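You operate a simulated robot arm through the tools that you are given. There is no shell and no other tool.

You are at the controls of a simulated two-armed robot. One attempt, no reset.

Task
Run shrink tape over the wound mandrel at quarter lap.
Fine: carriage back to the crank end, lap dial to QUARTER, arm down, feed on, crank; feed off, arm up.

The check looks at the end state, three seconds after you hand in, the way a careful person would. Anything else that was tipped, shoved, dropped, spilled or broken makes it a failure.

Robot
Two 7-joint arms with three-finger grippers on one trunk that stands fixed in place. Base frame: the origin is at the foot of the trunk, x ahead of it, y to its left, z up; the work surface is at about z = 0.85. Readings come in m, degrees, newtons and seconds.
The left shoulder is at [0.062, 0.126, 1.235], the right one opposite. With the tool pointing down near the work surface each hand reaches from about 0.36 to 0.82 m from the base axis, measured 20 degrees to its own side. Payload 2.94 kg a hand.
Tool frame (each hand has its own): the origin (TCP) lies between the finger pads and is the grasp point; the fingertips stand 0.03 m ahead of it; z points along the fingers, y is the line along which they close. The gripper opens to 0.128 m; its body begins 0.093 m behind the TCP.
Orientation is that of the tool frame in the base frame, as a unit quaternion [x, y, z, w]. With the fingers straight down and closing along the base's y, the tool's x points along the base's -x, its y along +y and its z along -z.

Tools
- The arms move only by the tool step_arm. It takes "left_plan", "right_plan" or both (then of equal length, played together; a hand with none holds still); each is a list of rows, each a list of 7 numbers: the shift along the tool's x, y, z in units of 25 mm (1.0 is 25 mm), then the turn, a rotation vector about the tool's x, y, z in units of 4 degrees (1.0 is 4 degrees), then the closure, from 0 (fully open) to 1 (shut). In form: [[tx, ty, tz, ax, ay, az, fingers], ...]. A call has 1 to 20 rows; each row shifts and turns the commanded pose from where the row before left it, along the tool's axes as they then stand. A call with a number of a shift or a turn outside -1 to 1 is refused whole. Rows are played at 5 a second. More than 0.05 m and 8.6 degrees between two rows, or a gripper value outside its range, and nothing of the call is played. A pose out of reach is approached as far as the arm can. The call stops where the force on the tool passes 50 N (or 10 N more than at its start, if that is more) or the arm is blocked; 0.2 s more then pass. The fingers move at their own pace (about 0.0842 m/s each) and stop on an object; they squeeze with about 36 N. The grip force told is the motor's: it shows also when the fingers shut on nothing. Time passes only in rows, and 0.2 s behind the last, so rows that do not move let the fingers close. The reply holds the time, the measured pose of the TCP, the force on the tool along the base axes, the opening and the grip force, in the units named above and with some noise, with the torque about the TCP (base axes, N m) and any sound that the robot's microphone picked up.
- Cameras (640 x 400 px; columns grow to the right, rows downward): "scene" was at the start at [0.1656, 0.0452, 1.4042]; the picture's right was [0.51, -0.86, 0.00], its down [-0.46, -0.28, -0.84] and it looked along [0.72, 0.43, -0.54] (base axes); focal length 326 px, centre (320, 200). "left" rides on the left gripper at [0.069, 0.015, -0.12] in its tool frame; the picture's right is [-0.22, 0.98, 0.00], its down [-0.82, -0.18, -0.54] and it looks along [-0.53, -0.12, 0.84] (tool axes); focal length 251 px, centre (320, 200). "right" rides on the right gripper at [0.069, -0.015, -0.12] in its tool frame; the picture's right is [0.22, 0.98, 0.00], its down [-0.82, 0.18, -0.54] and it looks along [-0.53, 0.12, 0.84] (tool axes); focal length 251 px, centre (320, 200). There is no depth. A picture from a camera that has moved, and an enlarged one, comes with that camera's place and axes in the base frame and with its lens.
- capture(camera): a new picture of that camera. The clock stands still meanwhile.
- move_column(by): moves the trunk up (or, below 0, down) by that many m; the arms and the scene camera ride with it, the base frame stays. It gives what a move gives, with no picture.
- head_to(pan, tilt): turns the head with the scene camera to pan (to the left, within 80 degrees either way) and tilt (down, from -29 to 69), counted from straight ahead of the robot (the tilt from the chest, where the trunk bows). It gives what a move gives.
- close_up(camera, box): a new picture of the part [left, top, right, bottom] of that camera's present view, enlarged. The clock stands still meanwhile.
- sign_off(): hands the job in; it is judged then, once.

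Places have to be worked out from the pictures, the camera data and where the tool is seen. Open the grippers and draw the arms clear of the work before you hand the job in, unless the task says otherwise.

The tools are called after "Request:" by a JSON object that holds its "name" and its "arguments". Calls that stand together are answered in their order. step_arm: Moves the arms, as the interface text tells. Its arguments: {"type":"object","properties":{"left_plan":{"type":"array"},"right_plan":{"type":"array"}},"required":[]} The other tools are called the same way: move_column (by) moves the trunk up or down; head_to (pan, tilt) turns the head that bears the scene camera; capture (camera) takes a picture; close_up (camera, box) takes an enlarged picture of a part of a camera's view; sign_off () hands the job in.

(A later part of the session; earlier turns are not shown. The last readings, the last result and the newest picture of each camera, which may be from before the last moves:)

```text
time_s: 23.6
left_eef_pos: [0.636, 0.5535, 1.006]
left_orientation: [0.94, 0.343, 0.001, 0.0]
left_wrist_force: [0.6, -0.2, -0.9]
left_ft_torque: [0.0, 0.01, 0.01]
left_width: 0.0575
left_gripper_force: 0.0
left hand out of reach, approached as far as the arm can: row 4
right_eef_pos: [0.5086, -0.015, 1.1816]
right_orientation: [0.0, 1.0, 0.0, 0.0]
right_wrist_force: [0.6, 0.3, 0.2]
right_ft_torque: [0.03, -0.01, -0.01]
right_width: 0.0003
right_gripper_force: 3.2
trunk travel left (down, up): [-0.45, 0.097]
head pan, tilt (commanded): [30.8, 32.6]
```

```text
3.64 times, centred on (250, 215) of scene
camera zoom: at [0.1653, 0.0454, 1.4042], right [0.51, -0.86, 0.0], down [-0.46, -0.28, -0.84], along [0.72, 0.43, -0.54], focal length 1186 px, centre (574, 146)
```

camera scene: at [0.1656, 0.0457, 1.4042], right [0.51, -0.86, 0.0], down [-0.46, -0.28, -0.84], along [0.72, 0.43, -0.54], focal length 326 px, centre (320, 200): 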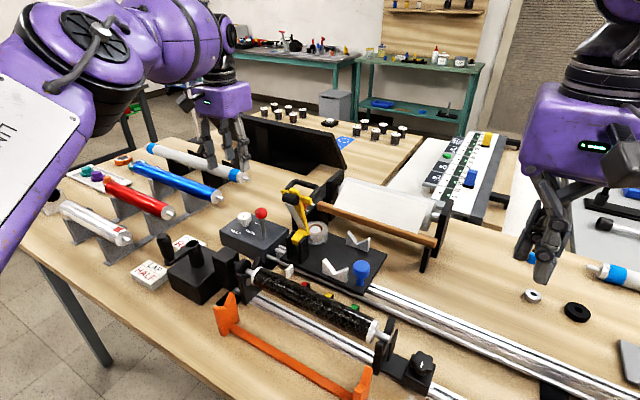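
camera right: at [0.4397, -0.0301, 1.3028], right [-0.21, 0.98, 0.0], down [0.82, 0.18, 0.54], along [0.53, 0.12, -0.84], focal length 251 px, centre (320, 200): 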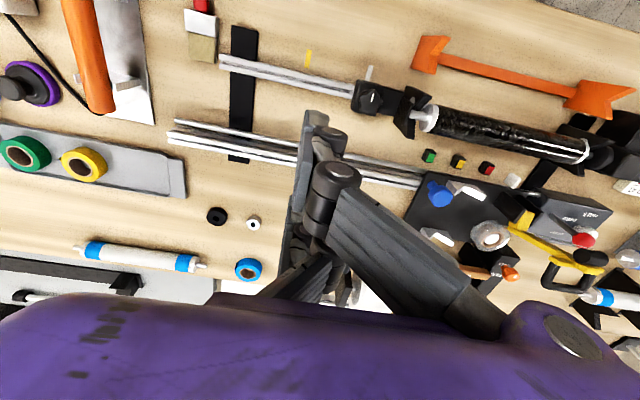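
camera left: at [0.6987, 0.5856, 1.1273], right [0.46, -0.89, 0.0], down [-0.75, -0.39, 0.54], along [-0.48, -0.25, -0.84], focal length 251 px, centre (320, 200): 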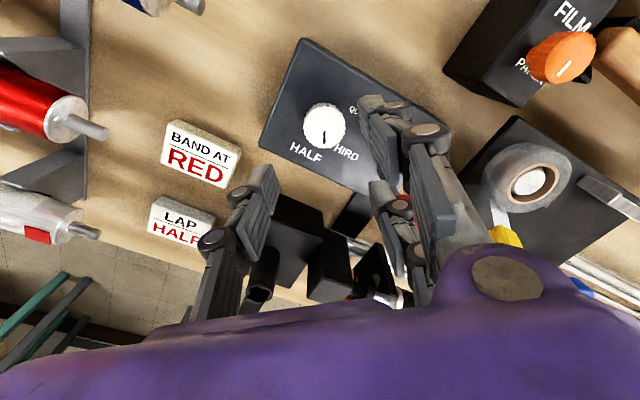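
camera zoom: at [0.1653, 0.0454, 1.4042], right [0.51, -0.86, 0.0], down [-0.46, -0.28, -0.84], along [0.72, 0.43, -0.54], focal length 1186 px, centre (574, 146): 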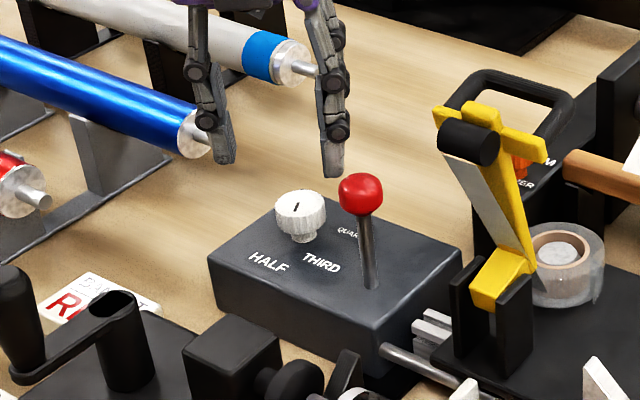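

Reach again ends at x≈0.636 here, about 10 mm short of the knob, because the wrist sits off the shoulder's level. I'll raise the left hand, then lower the trunk ~0.115 m so the arm works at its widest reach.

Request:
{"name": "step_arm", "arguments": {"left_plan": [[-0.3, -0.2, -1, 0, 0, 0, 0.64], [0, 0, -1, 0, 0, -1, 0.64], [0, 0, -1, 0, 0, -1, 0.64], [0, 0, -1, 0, 0, -0.5, 0.64], [0, 0, -0.6, 0, 0, 0, 0.64]]}}

Request:
{"name": "move_column", "arguments": {"by": -0.115}}

Request:
{"name": "capture", "arguments": {"camera": "left"}}

Request:
{"name": "capture", "arguments": {"camera": "scene"}}

```text
time_s: 24.8
left_eef_pos: [0.6269, 0.5505, 1.1226]
left_orientation: [0.906, 0.423, 0.0, 0.0]
left_wrist_force: [0.0, 0.3, 0.5]
left_ft_torque: [-0.03, 0.01, 0.0]
left_width: 0.0461
left_gripper_force: 0.1
right_eef_pos: [0.5094, -0.0139, 1.1818]
right_orientation: [0.0, 1.0, 0.001, -0.001]
right_wrist_force: [-0.2, 0.1, -0.6]
right_ft_torque: [0.01, 0.01, -0.04]
right_width: 0.0
right_gripper_force: 2.9
trunk travel left (down, up): [-0.45, 0.097]
head pan, tilt (commanded): [30.8, 32.6]
```

```text
time_s: 26.3
left_eef_pos: [0.6278, 0.5521, 1.0062]
left_orientation: [0.906, 0.423, 0.0, 0.0]
left_wrist_force: [-0.2, -0.2, -0.1]
left_ft_torque: [-0.03, -0.01, 0.03]
left_width: 0.0459
left_gripper_force: 0.1
right_eef_pos: [0.5095, -0.0141, 1.0676]
right_orientation: [0.002, 1.0, 0.0, 0.0]
right_wrist_force: [0.0, -0.1, 0.2]
right_ft_torque: [0.0, 0.0, -0.04]
right_width: 0.0001
right_gripper_force: 2.9
trunk travel left (down, up): [-0.335, 0.212]
head pan, tilt (commanded): [30.8, 32.6]
```

```text
taken
camera left: at [0.6829, 0.5949, 1.1275], right [0.61, -0.79, 0.0], down [-0.67, -0.51, 0.54], along [-0.43, -0.33, -0.84], focal length 251 px, centre (320, 200)
```

left: 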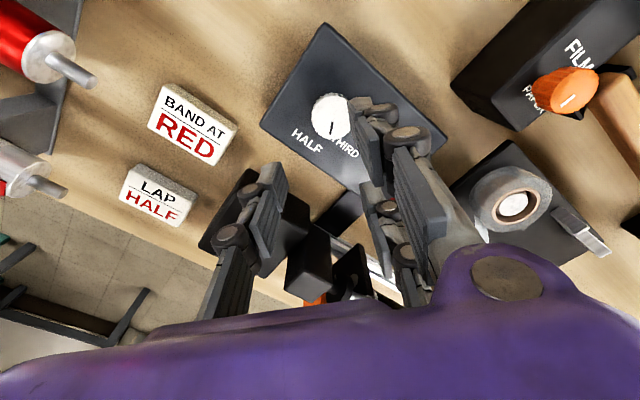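

```text
taken
camera scene: at [0.2022, 0.0451, 1.2831], right [0.51, -0.86, 0.0], down [-0.46, -0.28, -0.84], along [0.72, 0.43, -0.54], focal length 326 px, centre (320, 200)
```

scene: 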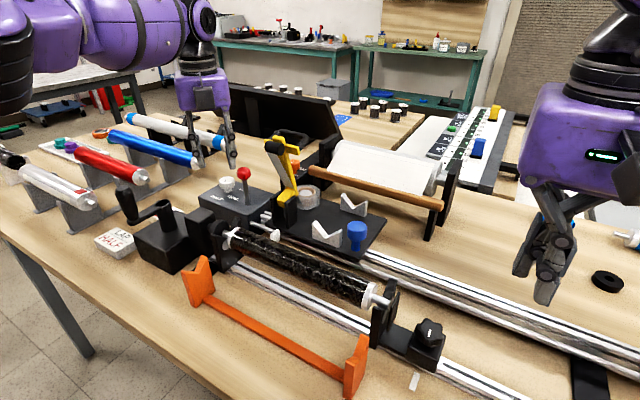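

The trunk folded forward a bit as it dropped, which helps reach. Now I'll centre over the knob and look before the final descent.

Request:
{"name": "step_arm", "arguments": {"left_plan": [[0.28, 0.26, 0, 0, 0, 0, 0.64], [0.28, 0.26, 0.4, 0, 0, 0, 0.64], [0, 0, 0.4, 0, 0, 0, 0.64]]}}

Request:
{"name": "close_up", "arguments": {"camera": "left", "box": [240, 60, 440, 260]}}

Request:
{"name": "close_up", "arguments": {"camera": "scene", "box": [180, 110, 300, 230]}}

```text
time_s: 27.1
left_eef_pos: [0.6465, 0.5546, 0.9867]
left_orientation: [0.907, 0.422, -0.001, 0.0]
left_wrist_force: [0.4, -0.1, 0.7]
left_ft_torque: [-0.01, 0.01, 0.01]
left_width: 0.0458
left_gripper_force: 0.1
right_eef_pos: [0.5093, -0.0146, 1.0667]
right_orientation: [0.0, 1.0, 0.0, -0.001]
right_wrist_force: [0.8, 0.0, 0.9]
right_ft_torque: [0.03, -0.04, -0.01]
right_width: 0.0
right_gripper_force: 3.2
trunk travel left (down, up): [-0.335, 0.212]
head pan, tilt (commanded): [30.8, 32.6]
```

```text
2.00 times, centred on (340, 160) of left
camera zoom: at [0.702, 0.5972, 1.1072], right [0.61, -0.79, 0.0], down [-0.67, -0.51, 0.54], along [-0.43, -0.33, -0.84], focal length 503 px, centre (280, 280)
```

zoom: 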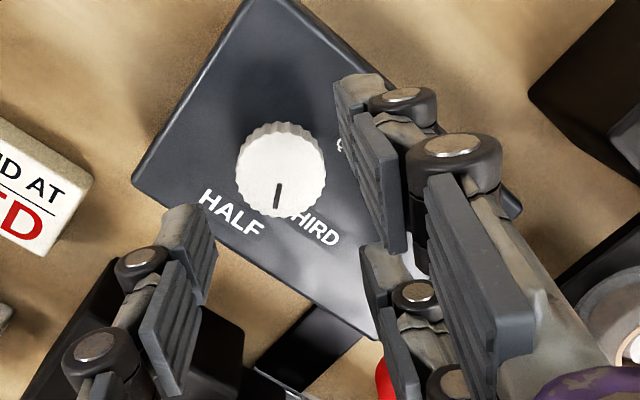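

```text
3.33 times, centred on (240, 170) of scene
camera zoom: at [0.2023, 0.0453, 1.283], right [0.51, -0.86, 0.0], down [-0.46, -0.28, -0.84], along [0.72, 0.43, -0.54], focal length 1087 px, centre (587, 300)
```

zoom: 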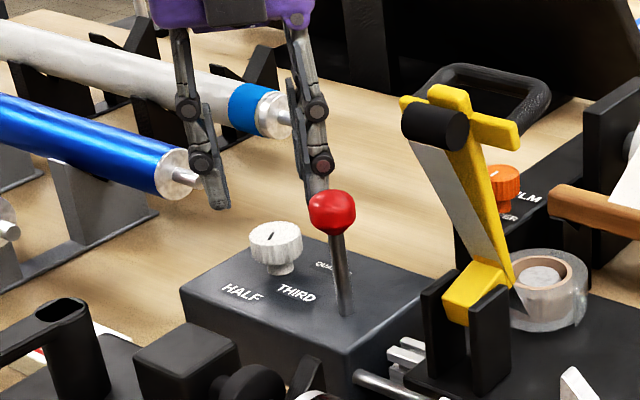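

Centred over the knob at z=0.987; the nearest fingertip clears the red ball by well over a centimetre. I'll descend to z≈0.938 (fingertips just above the box top) and close on the knob.

Request:
{"name": "step_arm", "arguments": {"left_plan": [[0, 0, 0.8, 0, 0, 0, 0.64], [0, 0, 0.6, 0, 0, 0, 0.64], [0, 0, 0.5, 0, 0, 0, 0.64], [0, 0, 0, 0, 0, 0, 0.64]]}}

Request:
{"name": "close_up", "arguments": {"camera": "scene", "box": [180, 110, 300, 230]}}

Request:
{"name": "close_up", "arguments": {"camera": "left", "box": [240, 60, 440, 260]}}

```text
time_s: 28.1
left_eef_pos: [0.6471, 0.5541, 0.9394]
left_orientation: [0.906, 0.423, 0.0, 0.0]
left_wrist_force: [0.6, -0.2, -0.6]
left_ft_torque: [0.01, -0.01, 0.02]
left_width: 0.0459
left_gripper_force: 0.1
right_eef_pos: [0.5087, -0.0134, 1.0678]
right_orientation: [0.0, 1.0, 0.0, 0.001]
right_wrist_force: [0.3, 0.0, -0.6]
right_ft_torque: [0.06, 0.0, 0.02]
right_width: 0.0
right_gripper_force: 3.0
trunk travel left (down, up): [-0.335, 0.212]
head pan, tilt (commanded): [30.8, 32.6]
```

```text
3.33 times, centred on (240, 170) of scene
camera zoom: at [0.2023, 0.045, 1.283], right [0.51, -0.86, 0.0], down [-0.46, -0.28, -0.84], along [0.72, 0.43, -0.54], focal length 1087 px, centre (587, 300)
```

zoom: 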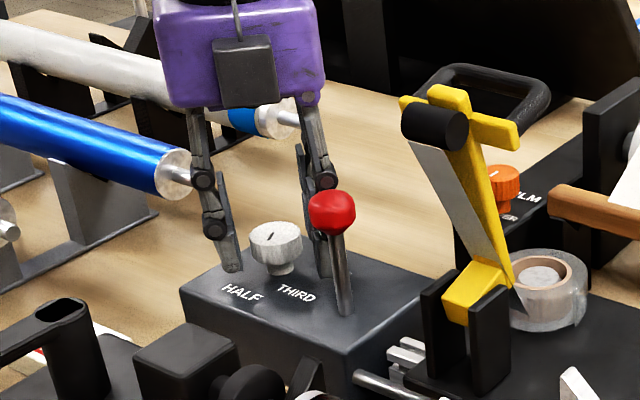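

```text
2.00 times, centred on (340, 160) of left
camera zoom: at [0.702, 0.5972, 1.0598], right [0.61, -0.79, 0.0], down [-0.67, -0.51, 0.54], along [-0.43, -0.33, -0.84], focal length 503 px, centre (280, 280)
```

zoom: 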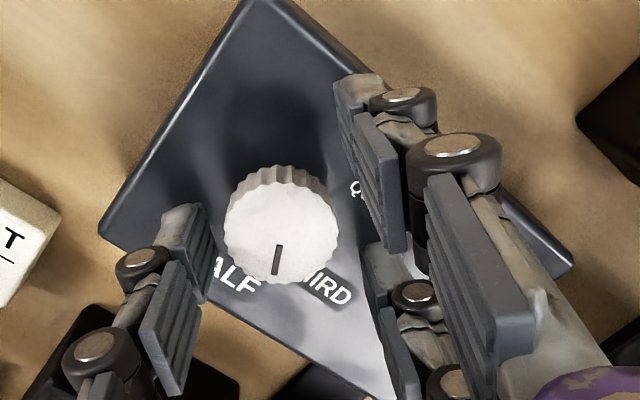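

The knob sits squarely between the pads. I'll close the fingers on it.

Request:
{"name": "step_arm", "arguments": {"left_plan": [[0, 0, 0, 0, 0, 0, 0.75], [0, 0, 0, 0, 0, 0, 0.9], [0, 0, 0, 0, 0, 0, 0.9]]}}

Request:
{"name": "close_up", "arguments": {"camera": "left", "box": [240, 60, 440, 260]}}

```text
time_s: 28.9
left_eef_pos: [0.644, 0.558, 0.938]
left_orientation: [0.906, 0.423, 0.0, -0.001]
left_wrist_force: [-11.1, 10.5, -2.2]
left_ft_torque: [0.25, 0.32, 0.04]
left_width: 0.024
left_gripper_force: 8.0
right_eef_pos: [0.5077, -0.012, 1.0679]
right_orientation: [0.001, 1.0, 0.0, 0.001]
right_wrist_force: [0.1, 0.1, -0.8]
right_ft_torque: [0.01, 0.0, 0.05]
right_width: 0.0001
right_gripper_force: 3.0
trunk travel left (down, up): [-0.335, 0.212]
head pan, tilt (commanded): [30.8, 32.6]
```

```text
2.00 times, centred on (340, 160) of left
camera zoom: at [0.6999, 0.6002, 1.0592], right [0.61, -0.79, 0.0], down [-0.66, -0.52, 0.54], along [-0.43, -0.33, -0.84], focal length 503 px, centre (280, 280)
```

zoom: 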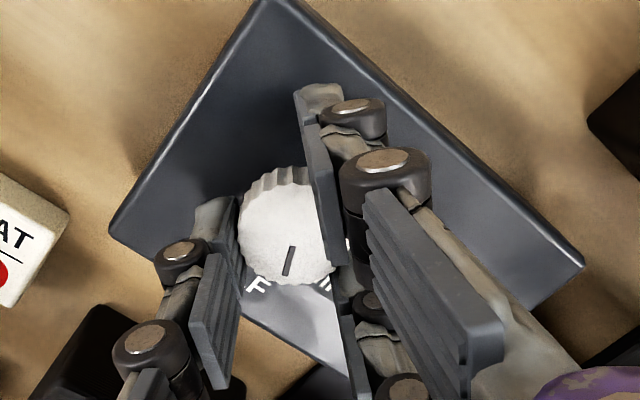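

The knob is nested between the paired fingers and the single one, with its axis ~5 mm toward the paired side of the TCP. I'll relax that offset and turn counter-clockwise about the knob axis.

Request:
{"name": "step_arm", "arguments": {"left_plan": [[0, -0.19, 0, 0, 0, 0, 0.95], [-0.013, 0, 0, 0, 0, -1, 0.95], [-0.013, 0, 0, 0, 0, -1, 0.95], [-0.013, 0, 0, 0, 0, -1, 0.95], [-0.013, 0, 0, 0, 0, -1, 0.95], [-0.013, 0, 0, 0, 0, -1, 0.95], [-0.013, 0, 0, 0, 0, -1, 0.95]]}}

Request:
{"name": "close_up", "arguments": {"camera": "left", "box": [240, 60, 440, 260]}}

```text
time_s: 30.5
left_eef_pos: [0.6421, 0.5573, 0.9384]
left_orientation: [0.799, 0.602, 0.0, 0.001]
left_wrist_force: [-16.3, 4.8, -9.9]
left_ft_torque: [0.04, 0.34, 0.01]
left_width: 0.0186
left_gripper_force: 9.4
right_eef_pos: [0.5088, -0.0122, 1.0676]
right_orientation: [0.001, 1.0, 0.0, 0.002]
right_wrist_force: [-0.2, -0.2, 0.3]
right_ft_torque: [0.01, 0.02, 0.01]
right_width: 0.0
right_gripper_force: 3.4
trunk travel left (down, up): [-0.335, 0.212]
head pan, tilt (commanded): [30.8, 32.6]
```

```text
2.00 times, centred on (340, 160) of left
camera zoom: at [0.6744, 0.6188, 1.0589], right [0.88, -0.48, 0.0], down [-0.4, -0.74, 0.54], along [-0.26, -0.48, -0.84], focal length 503 px, centre (280, 280)
```

zoom: 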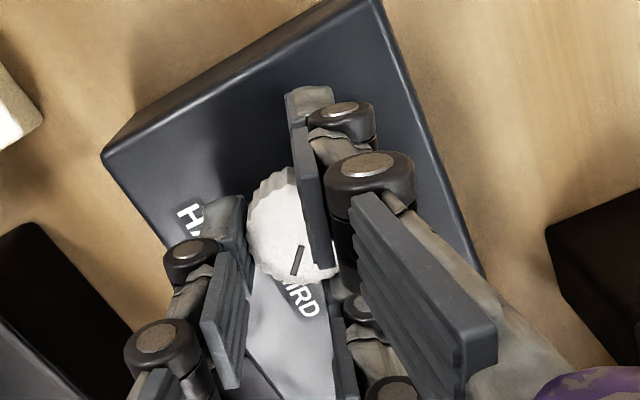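

The pointer kept its place in the hand's view, so the knob turned ~24° with the hand. I'll keep turning, with a slight shift to ease the sideways load.

Request:
{"name": "step_arm", "arguments": {"left_plan": [[0.05, -0.08, 0, 0, 0, -1, 0.95], [0.0, -0.05, 0, 0, 0, -1, 0.95], [-0.013, 0, 0, 0, 0, -1, 0.95], [-0.013, 0, 0, 0, 0, -1, 0.95], [-0.013, 0, 0, 0, 0, -1, 0.95], [-0.013, 0, 0, 0, 0, -1, 0.95], [-0.013, 0, 0, 0, 0, -1, 0.95], [-0.013, 0, 0, 0, 0, -1, 0.95]]}}

Request:
{"name": "close_up", "arguments": {"camera": "left", "box": [240, 60, 440, 260]}}

Request:
{"name": "close_up", "arguments": {"camera": "scene", "box": [180, 110, 300, 230]}}

```text
time_s: 32.3
left_eef_pos: [0.6376, 0.5525, 0.9407]
left_orientation: [0.603, 0.798, -0.002, 0.0]
left_wrist_force: [-17.8, -21.3, -5.8]
left_ft_torque: [-0.29, 0.93, -0.19]
left_width: 0.012
left_gripper_force: 28.0
right_eef_pos: [0.507, -0.0163, 1.0688]
right_orientation: [0.001, 1.0, 0.001, 0.001]
right_wrist_force: [0.0, -0.5, 0.2]
right_ft_torque: [0.03, -0.03, 0.01]
right_width: 0.0
right_gripper_force: 3.2
trunk travel left (down, up): [-0.335, 0.212]
head pan, tilt (commanded): [30.8, 32.6]
```

```text
2.00 times, centred on (340, 160) of left
camera zoom: at [0.633, 0.6234, 1.0617], right [1.0, 0.06, 0.0], down [0.05, -0.84, 0.54], along [0.03, -0.54, -0.84], focal length 503 px, centre (280, 280)
```

zoom: 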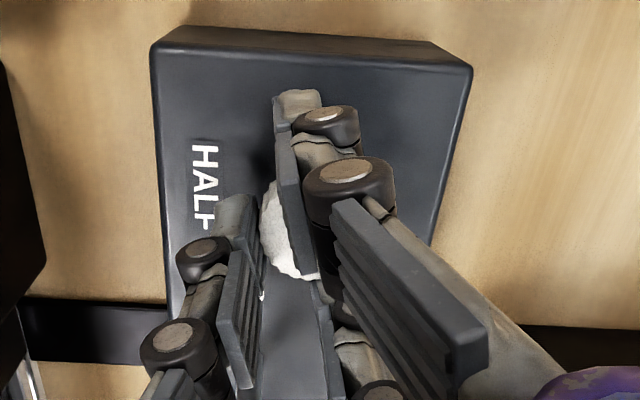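

```text
3.33 times, centred on (240, 170) of scene
camera zoom: at [0.2004, 0.0429, 1.2834], right [0.51, -0.86, 0.0], down [-0.46, -0.27, -0.84], along [0.72, 0.43, -0.54], focal length 1087 px, centre (587, 300)
```

zoom: 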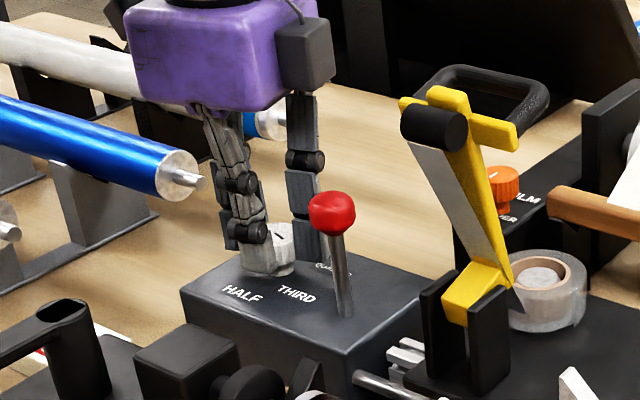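

The knob is squeezing out of the off-centre grip (opening fell to 12 mm). I'll release gently and look where the knob and pointer stand.

Request:
{"name": "step_arm", "arguments": {"left_plan": [[0, 0, 0, 0, 0, 0, 0.7], [0, 0, 0, 0, 0, 0, 0.62], [0, 0, 0, 0, 0, 0, 0.62], [0, 0, -0.8, 0, 0, 0, 0.62], [0, 0, -0.8, 0, 0, 0, 0.62], [0, 0, -0.4, 0, 0, 0, 0.62]]}}

Request:
{"name": "close_up", "arguments": {"camera": "left", "box": [220, 60, 420, 260]}}

Request:
{"name": "close_up", "arguments": {"camera": "scene", "box": [190, 150, 270, 220]}}

```text
time_s: 33.7
left_eef_pos: [0.6389, 0.5559, 0.9901]
left_orientation: [0.602, 0.798, 0.0, 0.0]
left_wrist_force: [0.4, -0.4, 0.1]
left_ft_torque: [0.01, 0.02, 0.01]
left_width: 0.049
left_gripper_force: 0.0
right_eef_pos: [0.5082, -0.0146, 1.0674]
right_orientation: [0.001, 1.0, 0.001, 0.0]
right_wrist_force: [-0.3, -0.3, 0.0]
right_ft_torque: [0.0, 0.0, 0.01]
right_width: 0.0001
right_gripper_force: 2.8
trunk travel left (down, up): [-0.335, 0.212]
head pan, tilt (commanded): [30.8, 32.6]
```

```text
2.00 times, centred on (320, 160) of left
camera zoom: at [0.6344, 0.6264, 1.1099], right [1.0, 0.06, 0.0], down [0.05, -0.84, 0.54], along [0.03, -0.54, -0.84], focal length 503 px, centre (320, 280)
```

zoom: 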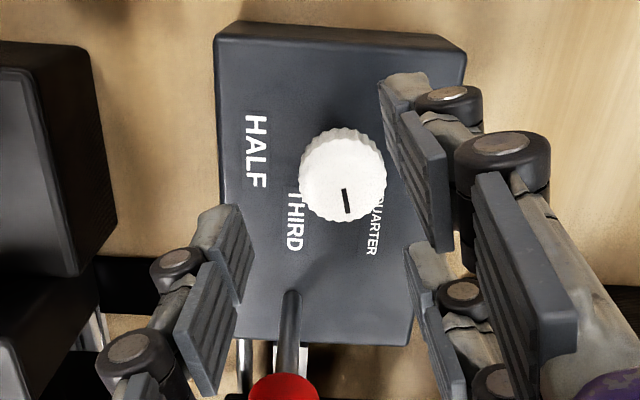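

```text
5.71 times, centred on (230, 185) of scene
camera zoom: at [0.2023, 0.045, 1.283], right [0.51, -0.86, 0.0], down [-0.46, -0.28, -0.84], along [0.72, 0.43, -0.54], focal length 1864 px, centre (834, 286)
```

zoom: 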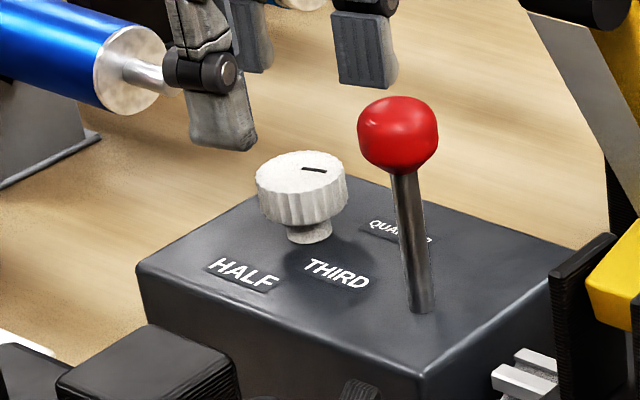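

The knob has turned a long way and the pointer now looks close to QUARTER. I'll zoom hard to read the angle precisely.

Request:
{"name": "close_up", "arguments": {"camera": "left", "box": [285, 100, 365, 180]}}

Request:
{"name": "close_up", "arguments": {"camera": "scene", "box": [210, 165, 260, 205]}}

```text
5.00 times, centred on (325, 140) of left
camera zoom: at [0.6344, 0.6264, 1.1099], right [1.0, 0.06, 0.0], down [0.05, -0.84, 0.54], along [0.03, -0.54, -0.84], focal length 1257 px, centre (295, 500)
```

zoom: 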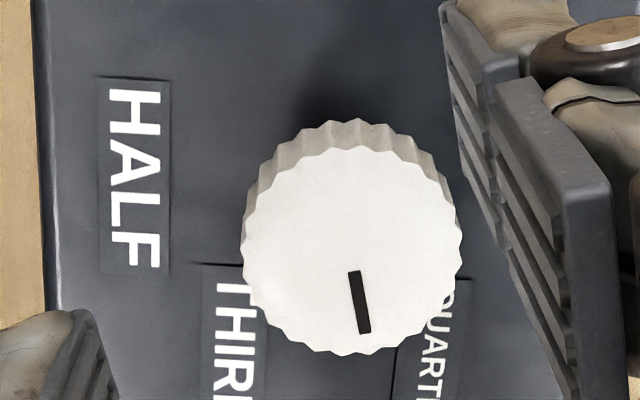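

```text
10.00 times, centred on (235, 185) of scene
camera zoom: at [0.2023, 0.045, 1.283], right [0.51, -0.86, 0.0], down [-0.46, -0.28, -0.84], along [0.72, 0.43, -0.54], focal length 3262 px, centre (1170, 350)
```

zoom: 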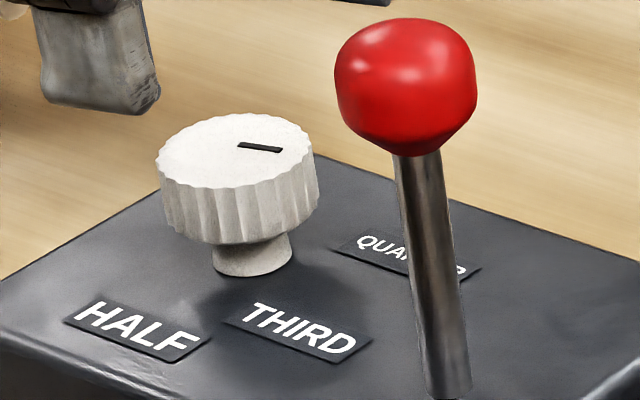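

Both views agree: the pointer is at ~104°, so QUARTER (120°) needs ~16° more. I'll regrasp lightly with the hand pre-offset so all three fingers meet the knob together, then turn.

Request:
{"name": "step_arm", "arguments": {"left_plan": [[-0.12, 0.08, 0.7, 0, 0, 0, 0.62], [0, 0, 0.7, 0, 0, 0, 0.62], [0, 0, 0.64, 0, 0, 0, 0.62], [0, 0, 0, 0, 0, 0, 0.72], [0, 0, 0, 0, 0, 0, 0.78], [0, 0, 0, 0, 0, 0, 0.8]]}}

Request:
{"name": "close_up", "arguments": {"camera": "left", "box": [240, 60, 440, 260]}}

```text
time_s: 35.1
left_eef_pos: [0.6424, 0.5541, 0.9376]
left_orientation: [0.602, 0.799, 0.0, 0.0]
left_wrist_force: [0.1, 0.7, -0.4]
left_ft_torque: [-0.02, -0.02, 0.0]
left_width: 0.0255
left_gripper_force: 0.0
right_eef_pos: [0.5074, -0.0142, 1.0673]
right_orientation: [0.001, 1.0, 0.0, 0.0]
right_wrist_force: [0.0, -0.2, 0.6]
right_ft_torque: [0.0, 0.01, 0.0]
right_width: 0.0
right_gripper_force: 2.5
trunk travel left (down, up): [-0.335, 0.212]
head pan, tilt (commanded): [30.8, 32.6]
```

```text
2.00 times, centred on (340, 160) of left
camera zoom: at [0.6373, 0.6243, 1.059], right [1.0, 0.06, 0.0], down [0.05, -0.84, 0.54], along [0.03, -0.54, -0.84], focal length 503 px, centre (280, 280)
```

zoom: 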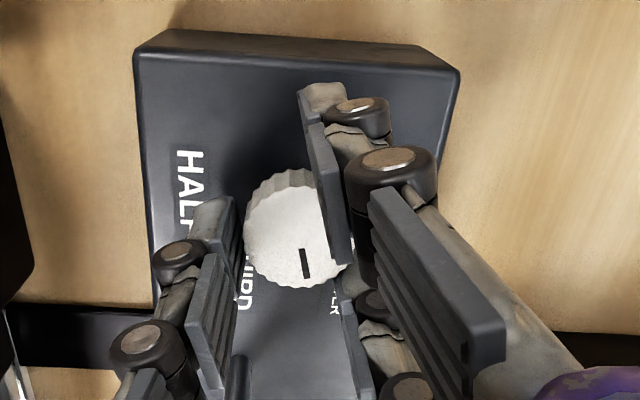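

No contact yet at 25 mm opening. I'll close slightly more in small increments.

Request:
{"name": "step_arm", "arguments": {"left_plan": [[0, 0, 0, 0, 0, 0, 0.83], [0, 0, 0, 0, 0, 0, 0.85], [0, 0, 0, 0, 0, 0, 0.85]]}}

Request:
{"name": "close_up", "arguments": {"camera": "left", "box": [240, 60, 440, 260]}}

```text
time_s: 35.9
left_eef_pos: [0.6422, 0.5548, 0.9389]
left_orientation: [0.602, 0.799, 0.0, 0.0]
left_wrist_force: [-2.2, -1.0, -0.9]
left_ft_torque: [-0.04, 0.06, 0.01]
left_width: 0.0211
left_gripper_force: 1.4
right_eef_pos: [0.5073, -0.014, 1.0671]
right_orientation: [0.0, 1.0, 0.0, 0.0]
right_wrist_force: [0.0, 0.4, 0.0]
right_ft_torque: [0.01, -0.01, 0.04]
right_width: 0.0
right_gripper_force: 2.3
trunk travel left (down, up): [-0.335, 0.212]
head pan, tilt (commanded): [30.8, 32.6]
```

```text
2.00 times, centred on (340, 160) of left
camera zoom: at [0.6371, 0.6243, 1.059], right [1.0, 0.06, 0.0], down [0.05, -0.84, 0.54], along [0.03, -0.54, -0.84], focal length 503 px, centre (280, 280)
```

zoom: 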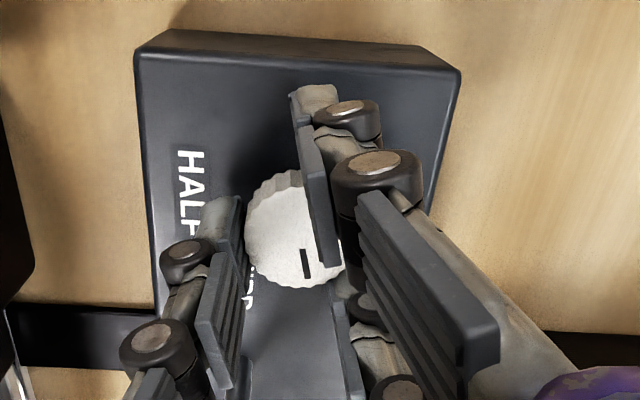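

Light three-point contact at 21 mm. Now four 4° steps counter-clockwise.

Request:
{"name": "step_arm", "arguments": {"left_plan": [[-0.015, 0, 0, 0, 0, -1, 0.86], [-0.015, 0, 0, 0, 0, -1, 0.86], [-0.015, 0, 0, 0, 0, -1, 0.86], [-0.015, 0, 0, 0, 0, -1, 0.86], [0, 0, 0, 0, 0, 0, 0.86]]}}

Request:
{"name": "close_up", "arguments": {"camera": "left", "box": [240, 60, 440, 260]}}

Request:
{"name": "close_up", "arguments": {"camera": "scene", "box": [190, 150, 270, 220]}}

```text
time_s: 37.1
left_eef_pos: [0.643, 0.5521, 0.9379]
left_orientation: [0.485, 0.875, 0.0, 0.0]
left_wrist_force: [-2.7, -1.6, 0.9]
left_ft_torque: [0.0, 0.06, 0.01]
left_width: 0.0197
left_gripper_force: 1.3
right_eef_pos: [0.5091, -0.0139, 1.0676]
right_orientation: [0.001, 1.0, 0.0, 0.0]
right_wrist_force: [-0.7, 0.1, 0.9]
right_ft_torque: [-0.02, 0.0, 0.02]
right_width: 0.0002
right_gripper_force: 3.4
trunk travel left (down, up): [-0.335, 0.212]
head pan, tilt (commanded): [30.8, 32.6]
```

```text
2.00 times, centred on (340, 160) of left
camera zoom: at [0.6179, 0.6182, 1.0591], right [0.94, 0.34, 0.0], down [0.28, -0.79, 0.54], along [0.18, -0.51, -0.84], focal length 503 px, centre (280, 280)
```

zoom: 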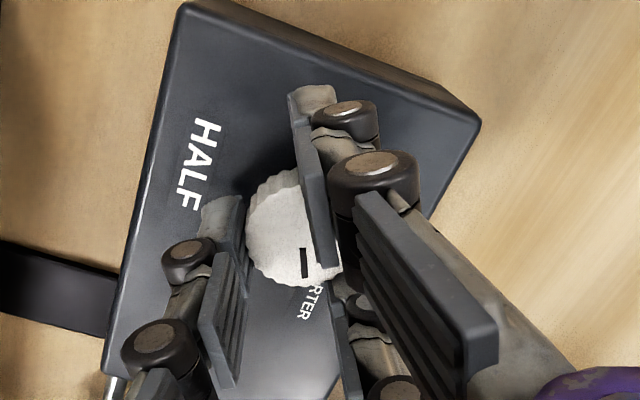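

```text
5.71 times, centred on (230, 185) of scene
camera zoom: at [0.202, 0.045, 1.2831], right [0.51, -0.86, 0.0], down [-0.46, -0.28, -0.84], along [0.72, 0.43, -0.54], focal length 1864 px, centre (834, 286)
```

zoom: 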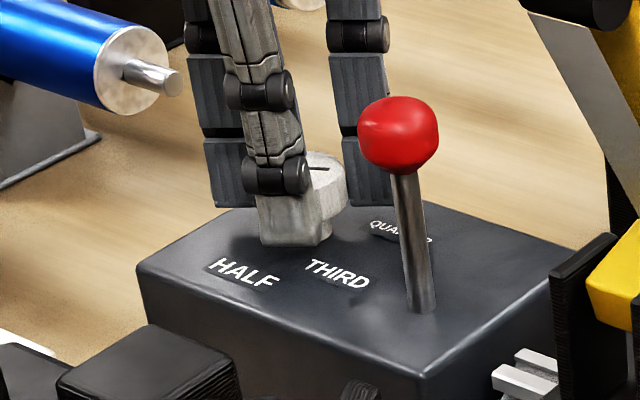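

The knob followed the hand by about 16°. I'll open gently, lift clear and read the dial.

Request:
{"name": "step_arm", "arguments": {"left_plan": [[0, 0, 0, 0, 0, 0, 0.8], [0, 0, 0, 0, 0, 0, 0.7], [0, 0, 0, 0, 0, 0, 0.62], [0, 0, -0.6, 0, 0, 0, 0.62], [0, 0, -0.8, 0, 0, 0, 0.62], [0, 0, -0.8, 0, 0, 0, 0.62], [0, 0, -0.8, 0, 0, 0, 0.62]]}}

Request:
{"name": "close_up", "arguments": {"camera": "left", "box": [270, 80, 370, 180]}}

Request:
{"name": "close_up", "arguments": {"camera": "scene", "box": [210, 165, 260, 205]}}

```text
time_s: 38.7
left_eef_pos: [0.643, 0.5515, 1.0137]
left_orientation: [0.484, 0.875, 0.0, 0.0]
left_wrist_force: [0.0, -0.2, -0.3]
left_ft_torque: [0.04, -0.02, 0.02]
left_width: 0.0487
left_gripper_force: 0.0
right_eef_pos: [0.5093, -0.0129, 1.0669]
right_orientation: [0.001, 1.0, 0.0, -0.001]
right_wrist_force: [0.4, -0.6, 0.1]
right_ft_torque: [0.01, -0.01, -0.01]
right_width: 0.0001
right_gripper_force: 2.2
trunk travel left (down, up): [-0.335, 0.212]
head pan, tilt (commanded): [30.8, 32.6]
```

```text
4.00 times, centred on (320, 130) of left
camera zoom: at [0.618, 0.6183, 1.1344], right [0.94, 0.33, 0.0], down [0.28, -0.79, 0.54], along [0.18, -0.51, -0.84], focal length 1006 px, centre (320, 480)
```

zoom: 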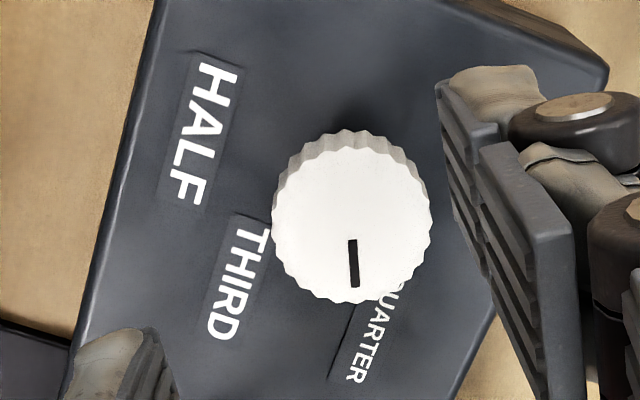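

```text
10.00 times, centred on (235, 185) of scene
camera zoom: at [0.2022, 0.0449, 1.283], right [0.51, -0.86, 0.0], down [-0.46, -0.28, -0.84], along [0.72, 0.43, -0.54], focal length 3262 px, centre (1170, 350)
```

zoom: 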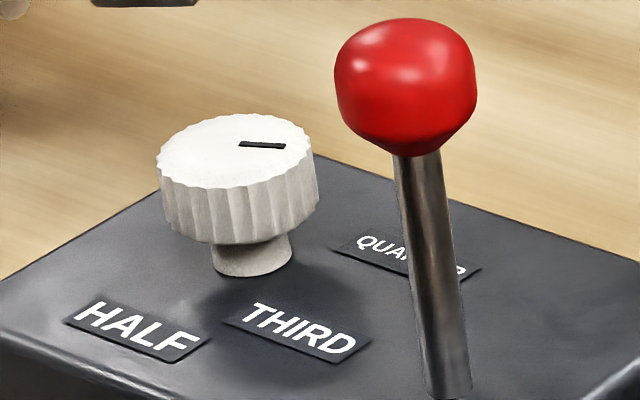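

The pointer now reads ~115.5° in both views, a touch short of QUARTER. I'll repeat the light grasp for a small final nudge of ~5–8°.

Request:
{"name": "step_arm", "arguments": {"left_plan": [[0, 0, 1, 0, 0, 0, 0.62], [0, 0, 1, 0, 0, 0, 0.62], [0, 0, 0.6, 0, 0, 0, 0.62], [0, 0, 0.4, 0, 0, 0, 0.62], [0, 0, 0, 0, 0, 0, 0.78], [0, 0, 0, 0, 0, 0, 0.84], [0, 0, 0, 0, 0, 0, 0.86], [-0.015, 0, 0, 0, 0, -1, 0.86], [-0.015, 0, 0, 0, 0, -1, 0.86], [0, 0, 0, 0, 0, 0, 0.86]]}}

Request:
{"name": "close_up", "arguments": {"camera": "left", "box": [240, 60, 440, 260]}}

```text
time_s: 40.9
left_eef_pos: [0.6438, 0.5504, 0.9373]
left_orientation: [0.422, 0.907, 0.0, 0.0]
left_wrist_force: [-2.5, -0.3, 0.2]
left_ft_torque: [0.02, 0.05, 0.03]
left_width: 0.0198
left_gripper_force: 1.1
right_eef_pos: [0.5086, -0.0134, 1.0677]
right_orientation: [0.001, 1.0, 0.0, 0.0]
right_wrist_force: [-0.2, -0.2, 0.1]
right_ft_torque: [0.0, 0.02, -0.01]
right_width: 0.0002
right_gripper_force: 3.3
trunk travel left (down, up): [-0.335, 0.212]
head pan, tilt (commanded): [30.8, 32.6]
```

```text
2.00 times, centred on (340, 160) of left
camera zoom: at [0.6097, 0.6136, 1.0583], right [0.89, 0.46, 0.0], down [0.39, -0.75, 0.54], along [0.25, -0.48, -0.84], focal length 503 px, centre (280, 280)
```

zoom: 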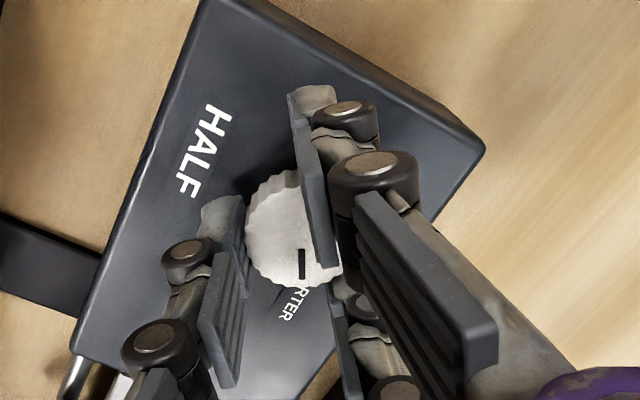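

Pointer now ~119°. One last tiny nudge, then release and lift clear.

Request:
{"name": "step_arm", "arguments": {"left_plan": [[-0.01, 0, 0, 0, 0, -0.5, 0.86], [0, 0, 0, 0, 0, 0, 0.8], [0, 0, 0, 0, 0, 0, 0.7], [0, 0, 0, 0, 0, 0, 0.62], [0, 0, -0.6, 0, 0, 0, 0.62], [0, 0, -0.8, 0, 0, 0, 0.62], [0, 0, -0.8, 0, 0, 0, 0.62], [0, 0, -0.8, 0, 0, 0, 0.62], [0, 0, -0.8, 0, 0, 0, 0.62]]}}

Request:
{"name": "close_up", "arguments": {"camera": "left", "box": [260, 70, 380, 190]}}

Request:
{"name": "close_up", "arguments": {"camera": "scene", "box": [210, 165, 260, 205]}}

```text
time_s: 42.9
left_eef_pos: [0.643, 0.5507, 1.0326]
left_orientation: [0.407, 0.914, 0.0, 0.0]
left_wrist_force: [-0.2, 0.0, 0.0]
left_ft_torque: [0.01, 0.01, 0.0]
left_width: 0.0487
left_gripper_force: 0.0
right_eef_pos: [0.5083, -0.014, 1.0666]
right_orientation: [0.001, 1.0, -0.001, 0.0]
right_wrist_force: [0.3, 0.2, -0.5]
right_ft_torque: [0.0, 0.02, 0.01]
right_width: 0.0
right_gripper_force: 2.2
trunk travel left (down, up): [-0.335, 0.212]
head pan, tilt (commanded): [30.8, 32.6]
```

```text
3.33 times, centred on (320, 130) of left
camera zoom: at [0.6075, 0.6123, 1.1543], right [0.87, 0.49, 0.0], down [0.42, -0.73, 0.54], along [0.27, -0.47, -0.84], focal length 838 px, centre (320, 433)
```

zoom: 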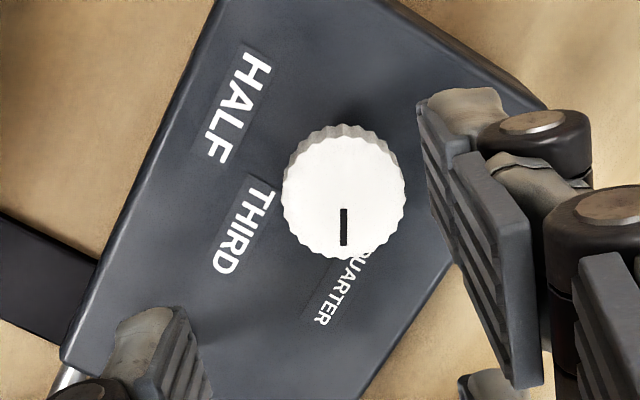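

```text
10.00 times, centred on (235, 185) of scene
camera zoom: at [0.2022, 0.0449, 1.283], right [0.51, -0.86, 0.0], down [-0.46, -0.28, -0.84], along [0.72, 0.43, -0.54], focal length 3262 px, centre (1170, 350)
```

zoom: 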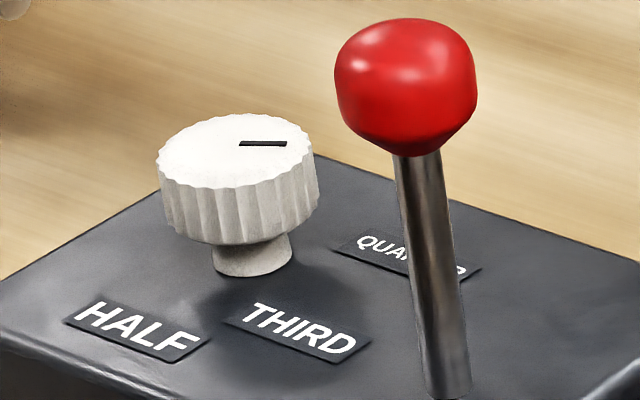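

The pointer now lies at ~120°, right at QUARTER, in both views. Next is the tape arm. I'll raise the left hand and turn it to close along x, giving me a side view of the arm and its U handle.

Request:
{"name": "step_arm", "arguments": {"left_plan": [[0, 0, -1, 0, 0, 0, 0.5], [0, 0, -1, 0, 0, 0, 0.4], [0, 0, -1, 0, 0, 0.5, 0.3], [0, 0, -1, 0, 0, 1, 0.3], [0, 0, -1, 0, 0, 1, 0.3], [0, 0, -1, 0, 0, 1, 0.3], [0, 0, 0, 0, 0, 1, 0.3], [0, 0, 0, 0, 0, 1, 0.3], [0, 0, 0, 0, 0, 1, 0.3], [0, 0, 0, 0, 0, 1, 0.3], [0, 0, 0, 0, 0, 1, 0.3], [0, 0, 0, 0, 0, 1, 0.3], [0, 0, 0, 0, 0, 1, 0.3]]}}

Request:
{"name": "capture", "arguments": {"camera": "left"}}

Request:
{"name": "close_up", "arguments": {"camera": "scene", "box": [230, 100, 390, 240]}}

```text
time_s: 45.7
left_eef_pos: [0.6319, 0.545, 1.1381]
left_orientation: [0.684, 0.73, 0.007, 0.0]
left_wrist_force: [0.0, -1.4, 0.0]
left_ft_torque: [-0.01, 0.0, 0.02]
left_width: 0.0897
left_gripper_force: 0.0
left hand out of reach, approached as far as the arm can: row 3, 4, 5, 6
right_eef_pos: [0.5089, -0.0134, 1.0678]
right_orientation: [0.002, 1.0, 0.001, 0.0]
right_wrist_force: [0.1, 0.4, -0.8]
right_ft_torque: [-0.03, 0.04, 0.0]
right_width: 0.0
right_gripper_force: 2.8
trunk travel left (down, up): [-0.335, 0.212]
head pan, tilt (commanded): [30.8, 32.6]
```

```text
taken
camera left: at [0.6411, 0.6136, 1.2594], right [0.99, -0.15, 0.01], down [-0.13, -0.84, 0.53], along [-0.08, -0.53, -0.85], focal length 251 px, centre (320, 200)
```

left: 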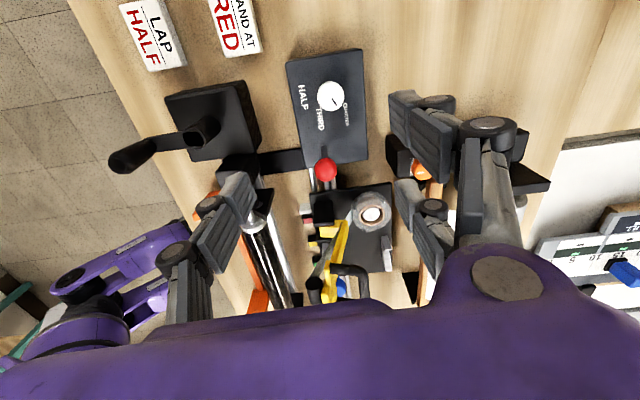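

```text
2.86 times, centred on (310, 170) of scene
camera zoom: at [0.2023, 0.0452, 1.283], right [0.51, -0.86, 0.0], down [-0.46, -0.28, -0.84], along [0.72, 0.43, -0.54], focal length 932 px, centre (349, 286)
```

zoom: 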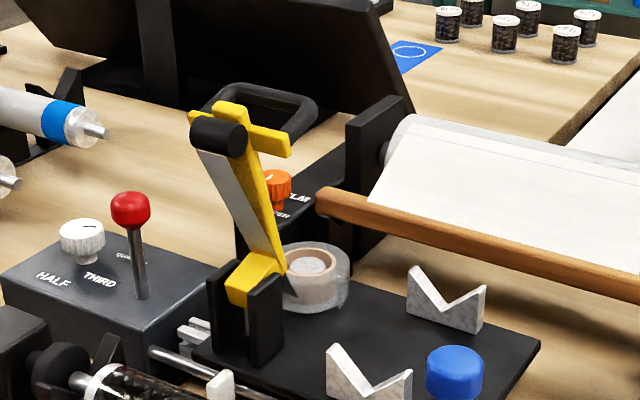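

The wrist is at ~4° yaw and the arm is visible. I'll move toward −y, staying above the handle's height, to get a direct side view of the U handle.

Request:
{"name": "step_arm", "arguments": {"left_plan": [[-0.9, 0, -0.4, 0, 0, 0.9, 0.3], [-0.9, 0, 0, 0, 0, 0, 0.3], [-0.9, 0, 0, 0, 0, 0, 0.3]]}}

Request:
{"name": "capture", "arguments": {"camera": "left"}}

```text
time_s: 46.5
left_eef_pos: [0.6329, 0.4759, 1.1463]
left_orientation: [0.706, 0.709, 0.006, -0.001]
left_wrist_force: [-0.3, 0.2, 0.2]
left_ft_torque: [0.03, -0.02, -0.01]
left_width: 0.0895
left_gripper_force: 0.1
right_eef_pos: [0.5086, -0.0158, 1.0677]
right_orientation: [0.0, 1.0, 0.001, 0.0]
right_wrist_force: [-0.4, 0.0, 0.2]
right_ft_torque: [0.02, 0.02, 0.0]
right_width: 0.0
right_gripper_force: 3.0
trunk travel left (down, up): [-0.335, 0.212]
head pan, tilt (commanded): [30.8, 32.6]
```

```text
taken
camera left: at [0.6468, 0.5445, 1.269], right [0.98, -0.21, 0.0], down [-0.18, -0.83, 0.53], along [-0.11, -0.52, -0.85], focal length 251 px, centre (320, 200)
```

left: 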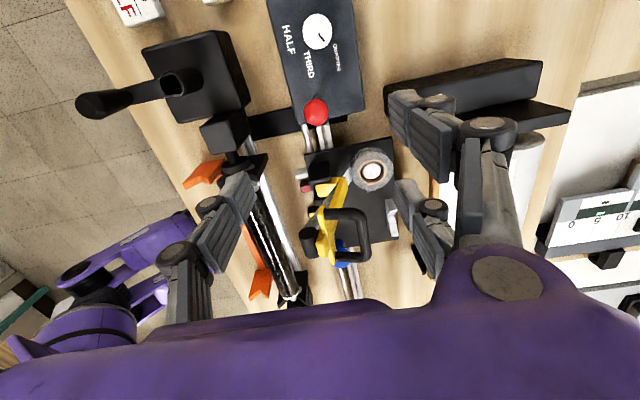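

The U handle is in view. I'll zoom on it to locate its grip bar.

Request:
{"name": "close_up", "arguments": {"camera": "left", "box": [280, 150, 400, 270]}}

Request:
{"name": "close_up", "arguments": {"camera": "scene", "box": [250, 110, 330, 180]}}

```text
3.33 times, centred on (340, 210) of left
camera zoom: at [0.6468, 0.5445, 1.269], right [0.98, -0.21, 0.0], down [-0.18, -0.83, 0.53], along [-0.11, -0.52, -0.85], focal length 838 px, centre (253, 167)
```

zoom: 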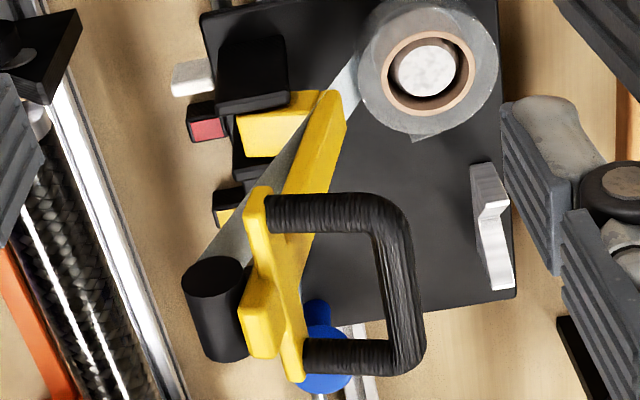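

```text
5.71 times, centred on (290, 145) of scene
camera zoom: at [0.2022, 0.0446, 1.283], right [0.51, -0.86, 0.0], down [-0.46, -0.28, -0.84], along [0.72, 0.43, -0.54], focal length 1864 px, centre (491, 514)
```

zoom: 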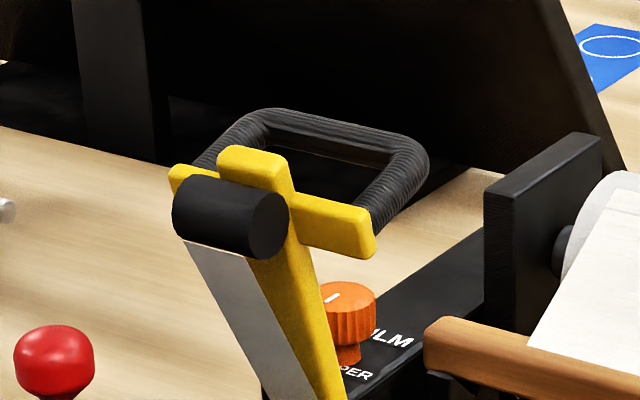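

The grip bar's centre is at (0.654, 0.3705, 1.071), Ø≈10 mm, about 4 cm behind the yellow crossbar. I'll move above it with the fingers opened ~36 mm so the single finger can drop inside the U.

Request:
{"name": "step_arm", "arguments": {"left_plan": [[0, 0, -0.4, 0, 0, 0, 0.72], [-0.84, 0.152, 0, 0, 0, 0, 0.72], [-0.84, 0.152, 0, 0, 0, 0, 0.72], [-0.84, 0.152, 0, 0, 0, 0, 0.72], [-0.84, 0.152, 0, 0, 0, 0, 0.72], [-0.84, 0.152, 0, 0, 0, 0, 0.72]]}}

Request:
{"name": "close_up", "arguments": {"camera": "left", "box": [220, 60, 420, 260]}}

Request:
{"name": "close_up", "arguments": {"camera": "scene", "box": [240, 70, 380, 190]}}

```text
time_s: 47.9
left_eef_pos: [0.6526, 0.371, 1.155]
left_orientation: [0.706, 0.708, 0.007, -0.002]
left_wrist_force: [0.3, -0.4, -0.2]
left_ft_torque: [0.01, 0.03, 0.02]
left_width: 0.0358
left_gripper_force: 0.0
right_eef_pos: [0.5098, -0.0149, 1.0669]
right_orientation: [0.001, 1.0, 0.001, 0.0]
right_wrist_force: [-0.3, 0.3, 0.7]
right_ft_torque: [0.01, -0.01, -0.01]
right_width: 0.0
right_gripper_force: 3.1
trunk travel left (down, up): [-0.335, 0.212]
head pan, tilt (commanded): [30.8, 32.6]
```

```text
2.00 times, centred on (320, 160) of left
camera zoom: at [0.6663, 0.4389, 1.2781], right [0.98, -0.21, 0.0], down [-0.18, -0.83, 0.53], along [-0.11, -0.52, -0.85], focal length 503 px, centre (320, 280)
```

zoom: 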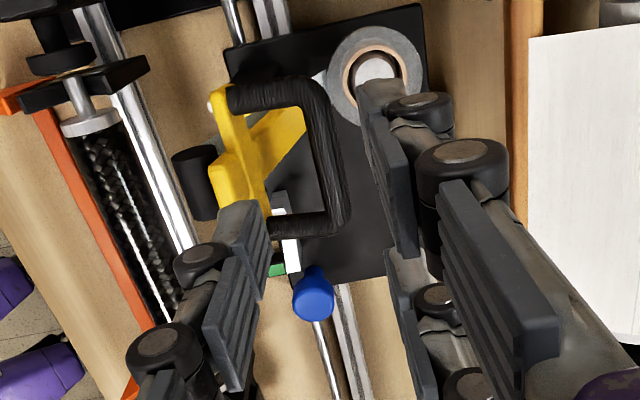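

```text
3.33 times, centred on (310, 130) of scene
camera zoom: at [0.2025, 0.0445, 1.283], right [0.51, -0.86, 0.0], down [-0.46, -0.28, -0.84], along [0.72, 0.43, -0.54], focal length 1087 px, centre (353, 433)
```

zoom: 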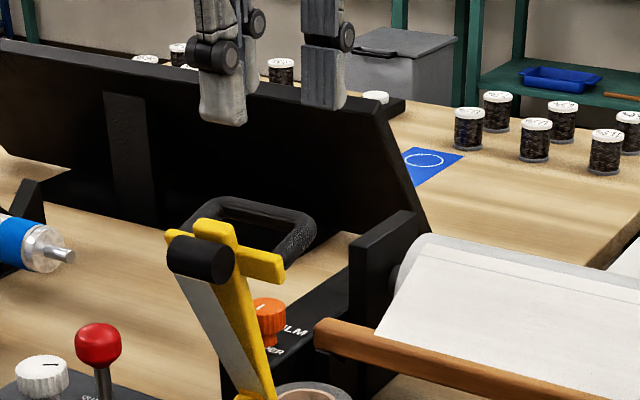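

The handle bar lines up between the fingers (bar centre re-measured at (0.653, 0.369)). Descending to z≈1.083 so the bar sits between the pads.

Request:
{"name": "step_arm", "arguments": {"left_plan": [[0, 0, 1, 0, 0, 0, 0.72], [0, 0, 1, 0, 0, 0, 0.72], [0, 0, 0.88, 0, 0, 0, 0.72]]}}

Request:
{"name": "close_up", "arguments": {"camera": "left", "box": [220, 60, 420, 260]}}

Request:
{"name": "close_up", "arguments": {"camera": "scene", "box": [240, 70, 380, 190]}}

```text
time_s: 48.7
left_eef_pos: [0.6532, 0.3729, 1.0841]
left_orientation: [0.706, 0.708, 0.005, -0.001]
left_wrist_force: [0.1, -0.2, 0.3]
left_ft_torque: [0.0, 0.02, 0.0]
left_width: 0.0357
left_gripper_force: 0.0
right_eef_pos: [0.5091, -0.0136, 1.0672]
right_orientation: [0.001, 1.0, 0.0, 0.002]
right_wrist_force: [0.1, 0.0, -0.4]
right_ft_torque: [0.04, -0.01, 0.01]
right_width: 0.0
right_gripper_force: 3.6
trunk travel left (down, up): [-0.335, 0.212]
head pan, tilt (commanded): [30.8, 32.6]
```

```text
2.00 times, centred on (320, 160) of left
camera zoom: at [0.6671, 0.4405, 1.2054], right [0.98, -0.21, 0.01], down [-0.18, -0.83, 0.53], along [-0.11, -0.52, -0.85], focal length 503 px, centre (320, 280)
```

zoom: 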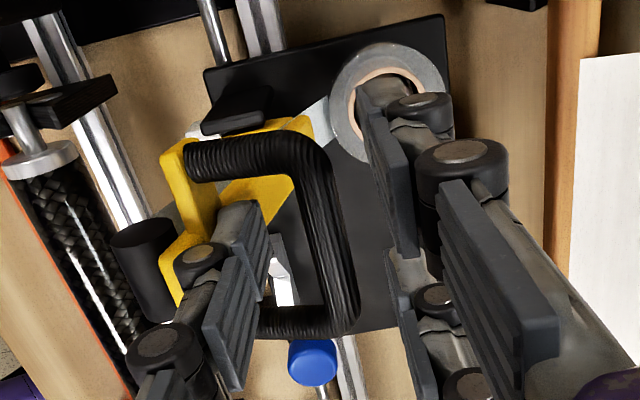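

```text
3.33 times, centred on (310, 130) of scene
camera zoom: at [0.2027, 0.0454, 1.2829], right [0.51, -0.86, 0.0], down [-0.46, -0.28, -0.84], along [0.72, 0.43, -0.54], focal length 1087 px, centre (353, 433)
```

zoom: 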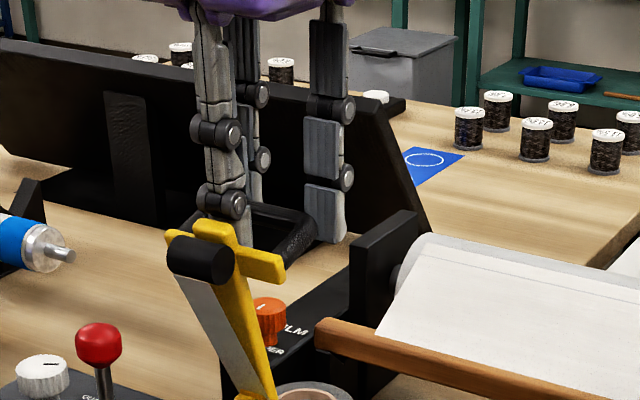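

The single finger is inside the U and the bar lies between the pads. I'll close gently on the bar.

Request:
{"name": "step_arm", "arguments": {"left_plan": [[0, 0, 0, 0, 0, 0, 0.86], [0, 0, 0, 0, 0, 0, 0.92], [0, 0, 0, 0, 0, 0, 0.93]]}}

Request:
{"name": "close_up", "arguments": {"camera": "left", "box": [220, 60, 420, 260]}}

```text
time_s: 49.5
left_eef_pos: [0.6525, 0.3727, 1.0839]
left_orientation: [0.708, 0.706, 0.007, -0.001]
left_wrist_force: [-0.2, -0.2, -0.9]
left_ft_torque: [-0.1, 0.0, -1.06]
left_width: 0.0112
left_gripper_force: 38.4
right_eef_pos: [0.5092, -0.0135, 1.0665]
right_orientation: [0.001, 1.0, -0.001, 0.0]
right_wrist_force: [0.9, 0.4, -0.1]
right_ft_torque: [0.0, 0.02, -0.01]
right_width: 0.0
right_gripper_force: 2.9
trunk travel left (down, up): [-0.335, 0.212]
head pan, tilt (commanded): [30.8, 32.6]
```

```text
2.00 times, centred on (320, 160) of left
camera zoom: at [0.6669, 0.4403, 1.2059], right [0.98, -0.21, 0.01], down [-0.18, -0.83, 0.53], along [-0.11, -0.52, -0.85], focal length 503 px, centre (320, 280)
```

zoom: 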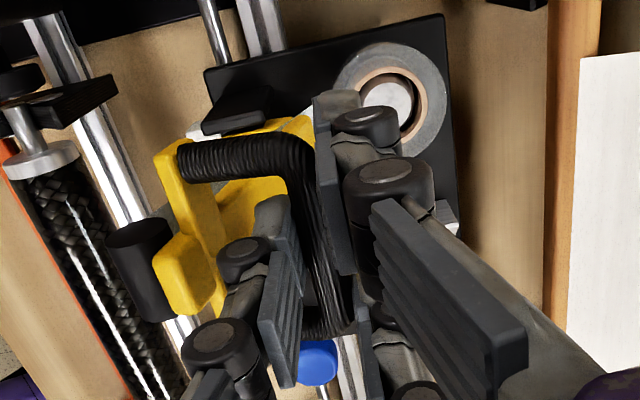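

The squeeze makes a 1 N·m twist, so I'll ease the grip to just cage the bar (~14 mm) before swinging the arm over.

Request:
{"name": "step_arm", "arguments": {"left_plan": [[0, 0, 0, 0, 0, 0, 0.89], [0, 0, 0, 0, 0, 0, 0.89]]}}

```text
time_s: 50.1
left_eef_pos: [0.654, 0.373, 1.0842]
left_orientation: [0.707, 0.708, 0.006, -0.002]
left_wrist_force: [-0.3, 0.4, -0.4]
left_ft_torque: [0.01, -0.03, 0.02]
left_width: 0.0144
left_gripper_force: 0.1
right_eef_pos: [0.5089, -0.012, 1.0674]
right_orientation: [0.0, 1.0, 0.0, 0.0]
right_wrist_force: [-0.3, 0.3, 0.8]
right_ft_torque: [0.0, -0.02, 0.0]
right_width: 0.0
right_gripper_force: 3.8
trunk travel left (down, up): [-0.335, 0.212]
head pan, tilt (commanded): [30.8, 32.6]
```

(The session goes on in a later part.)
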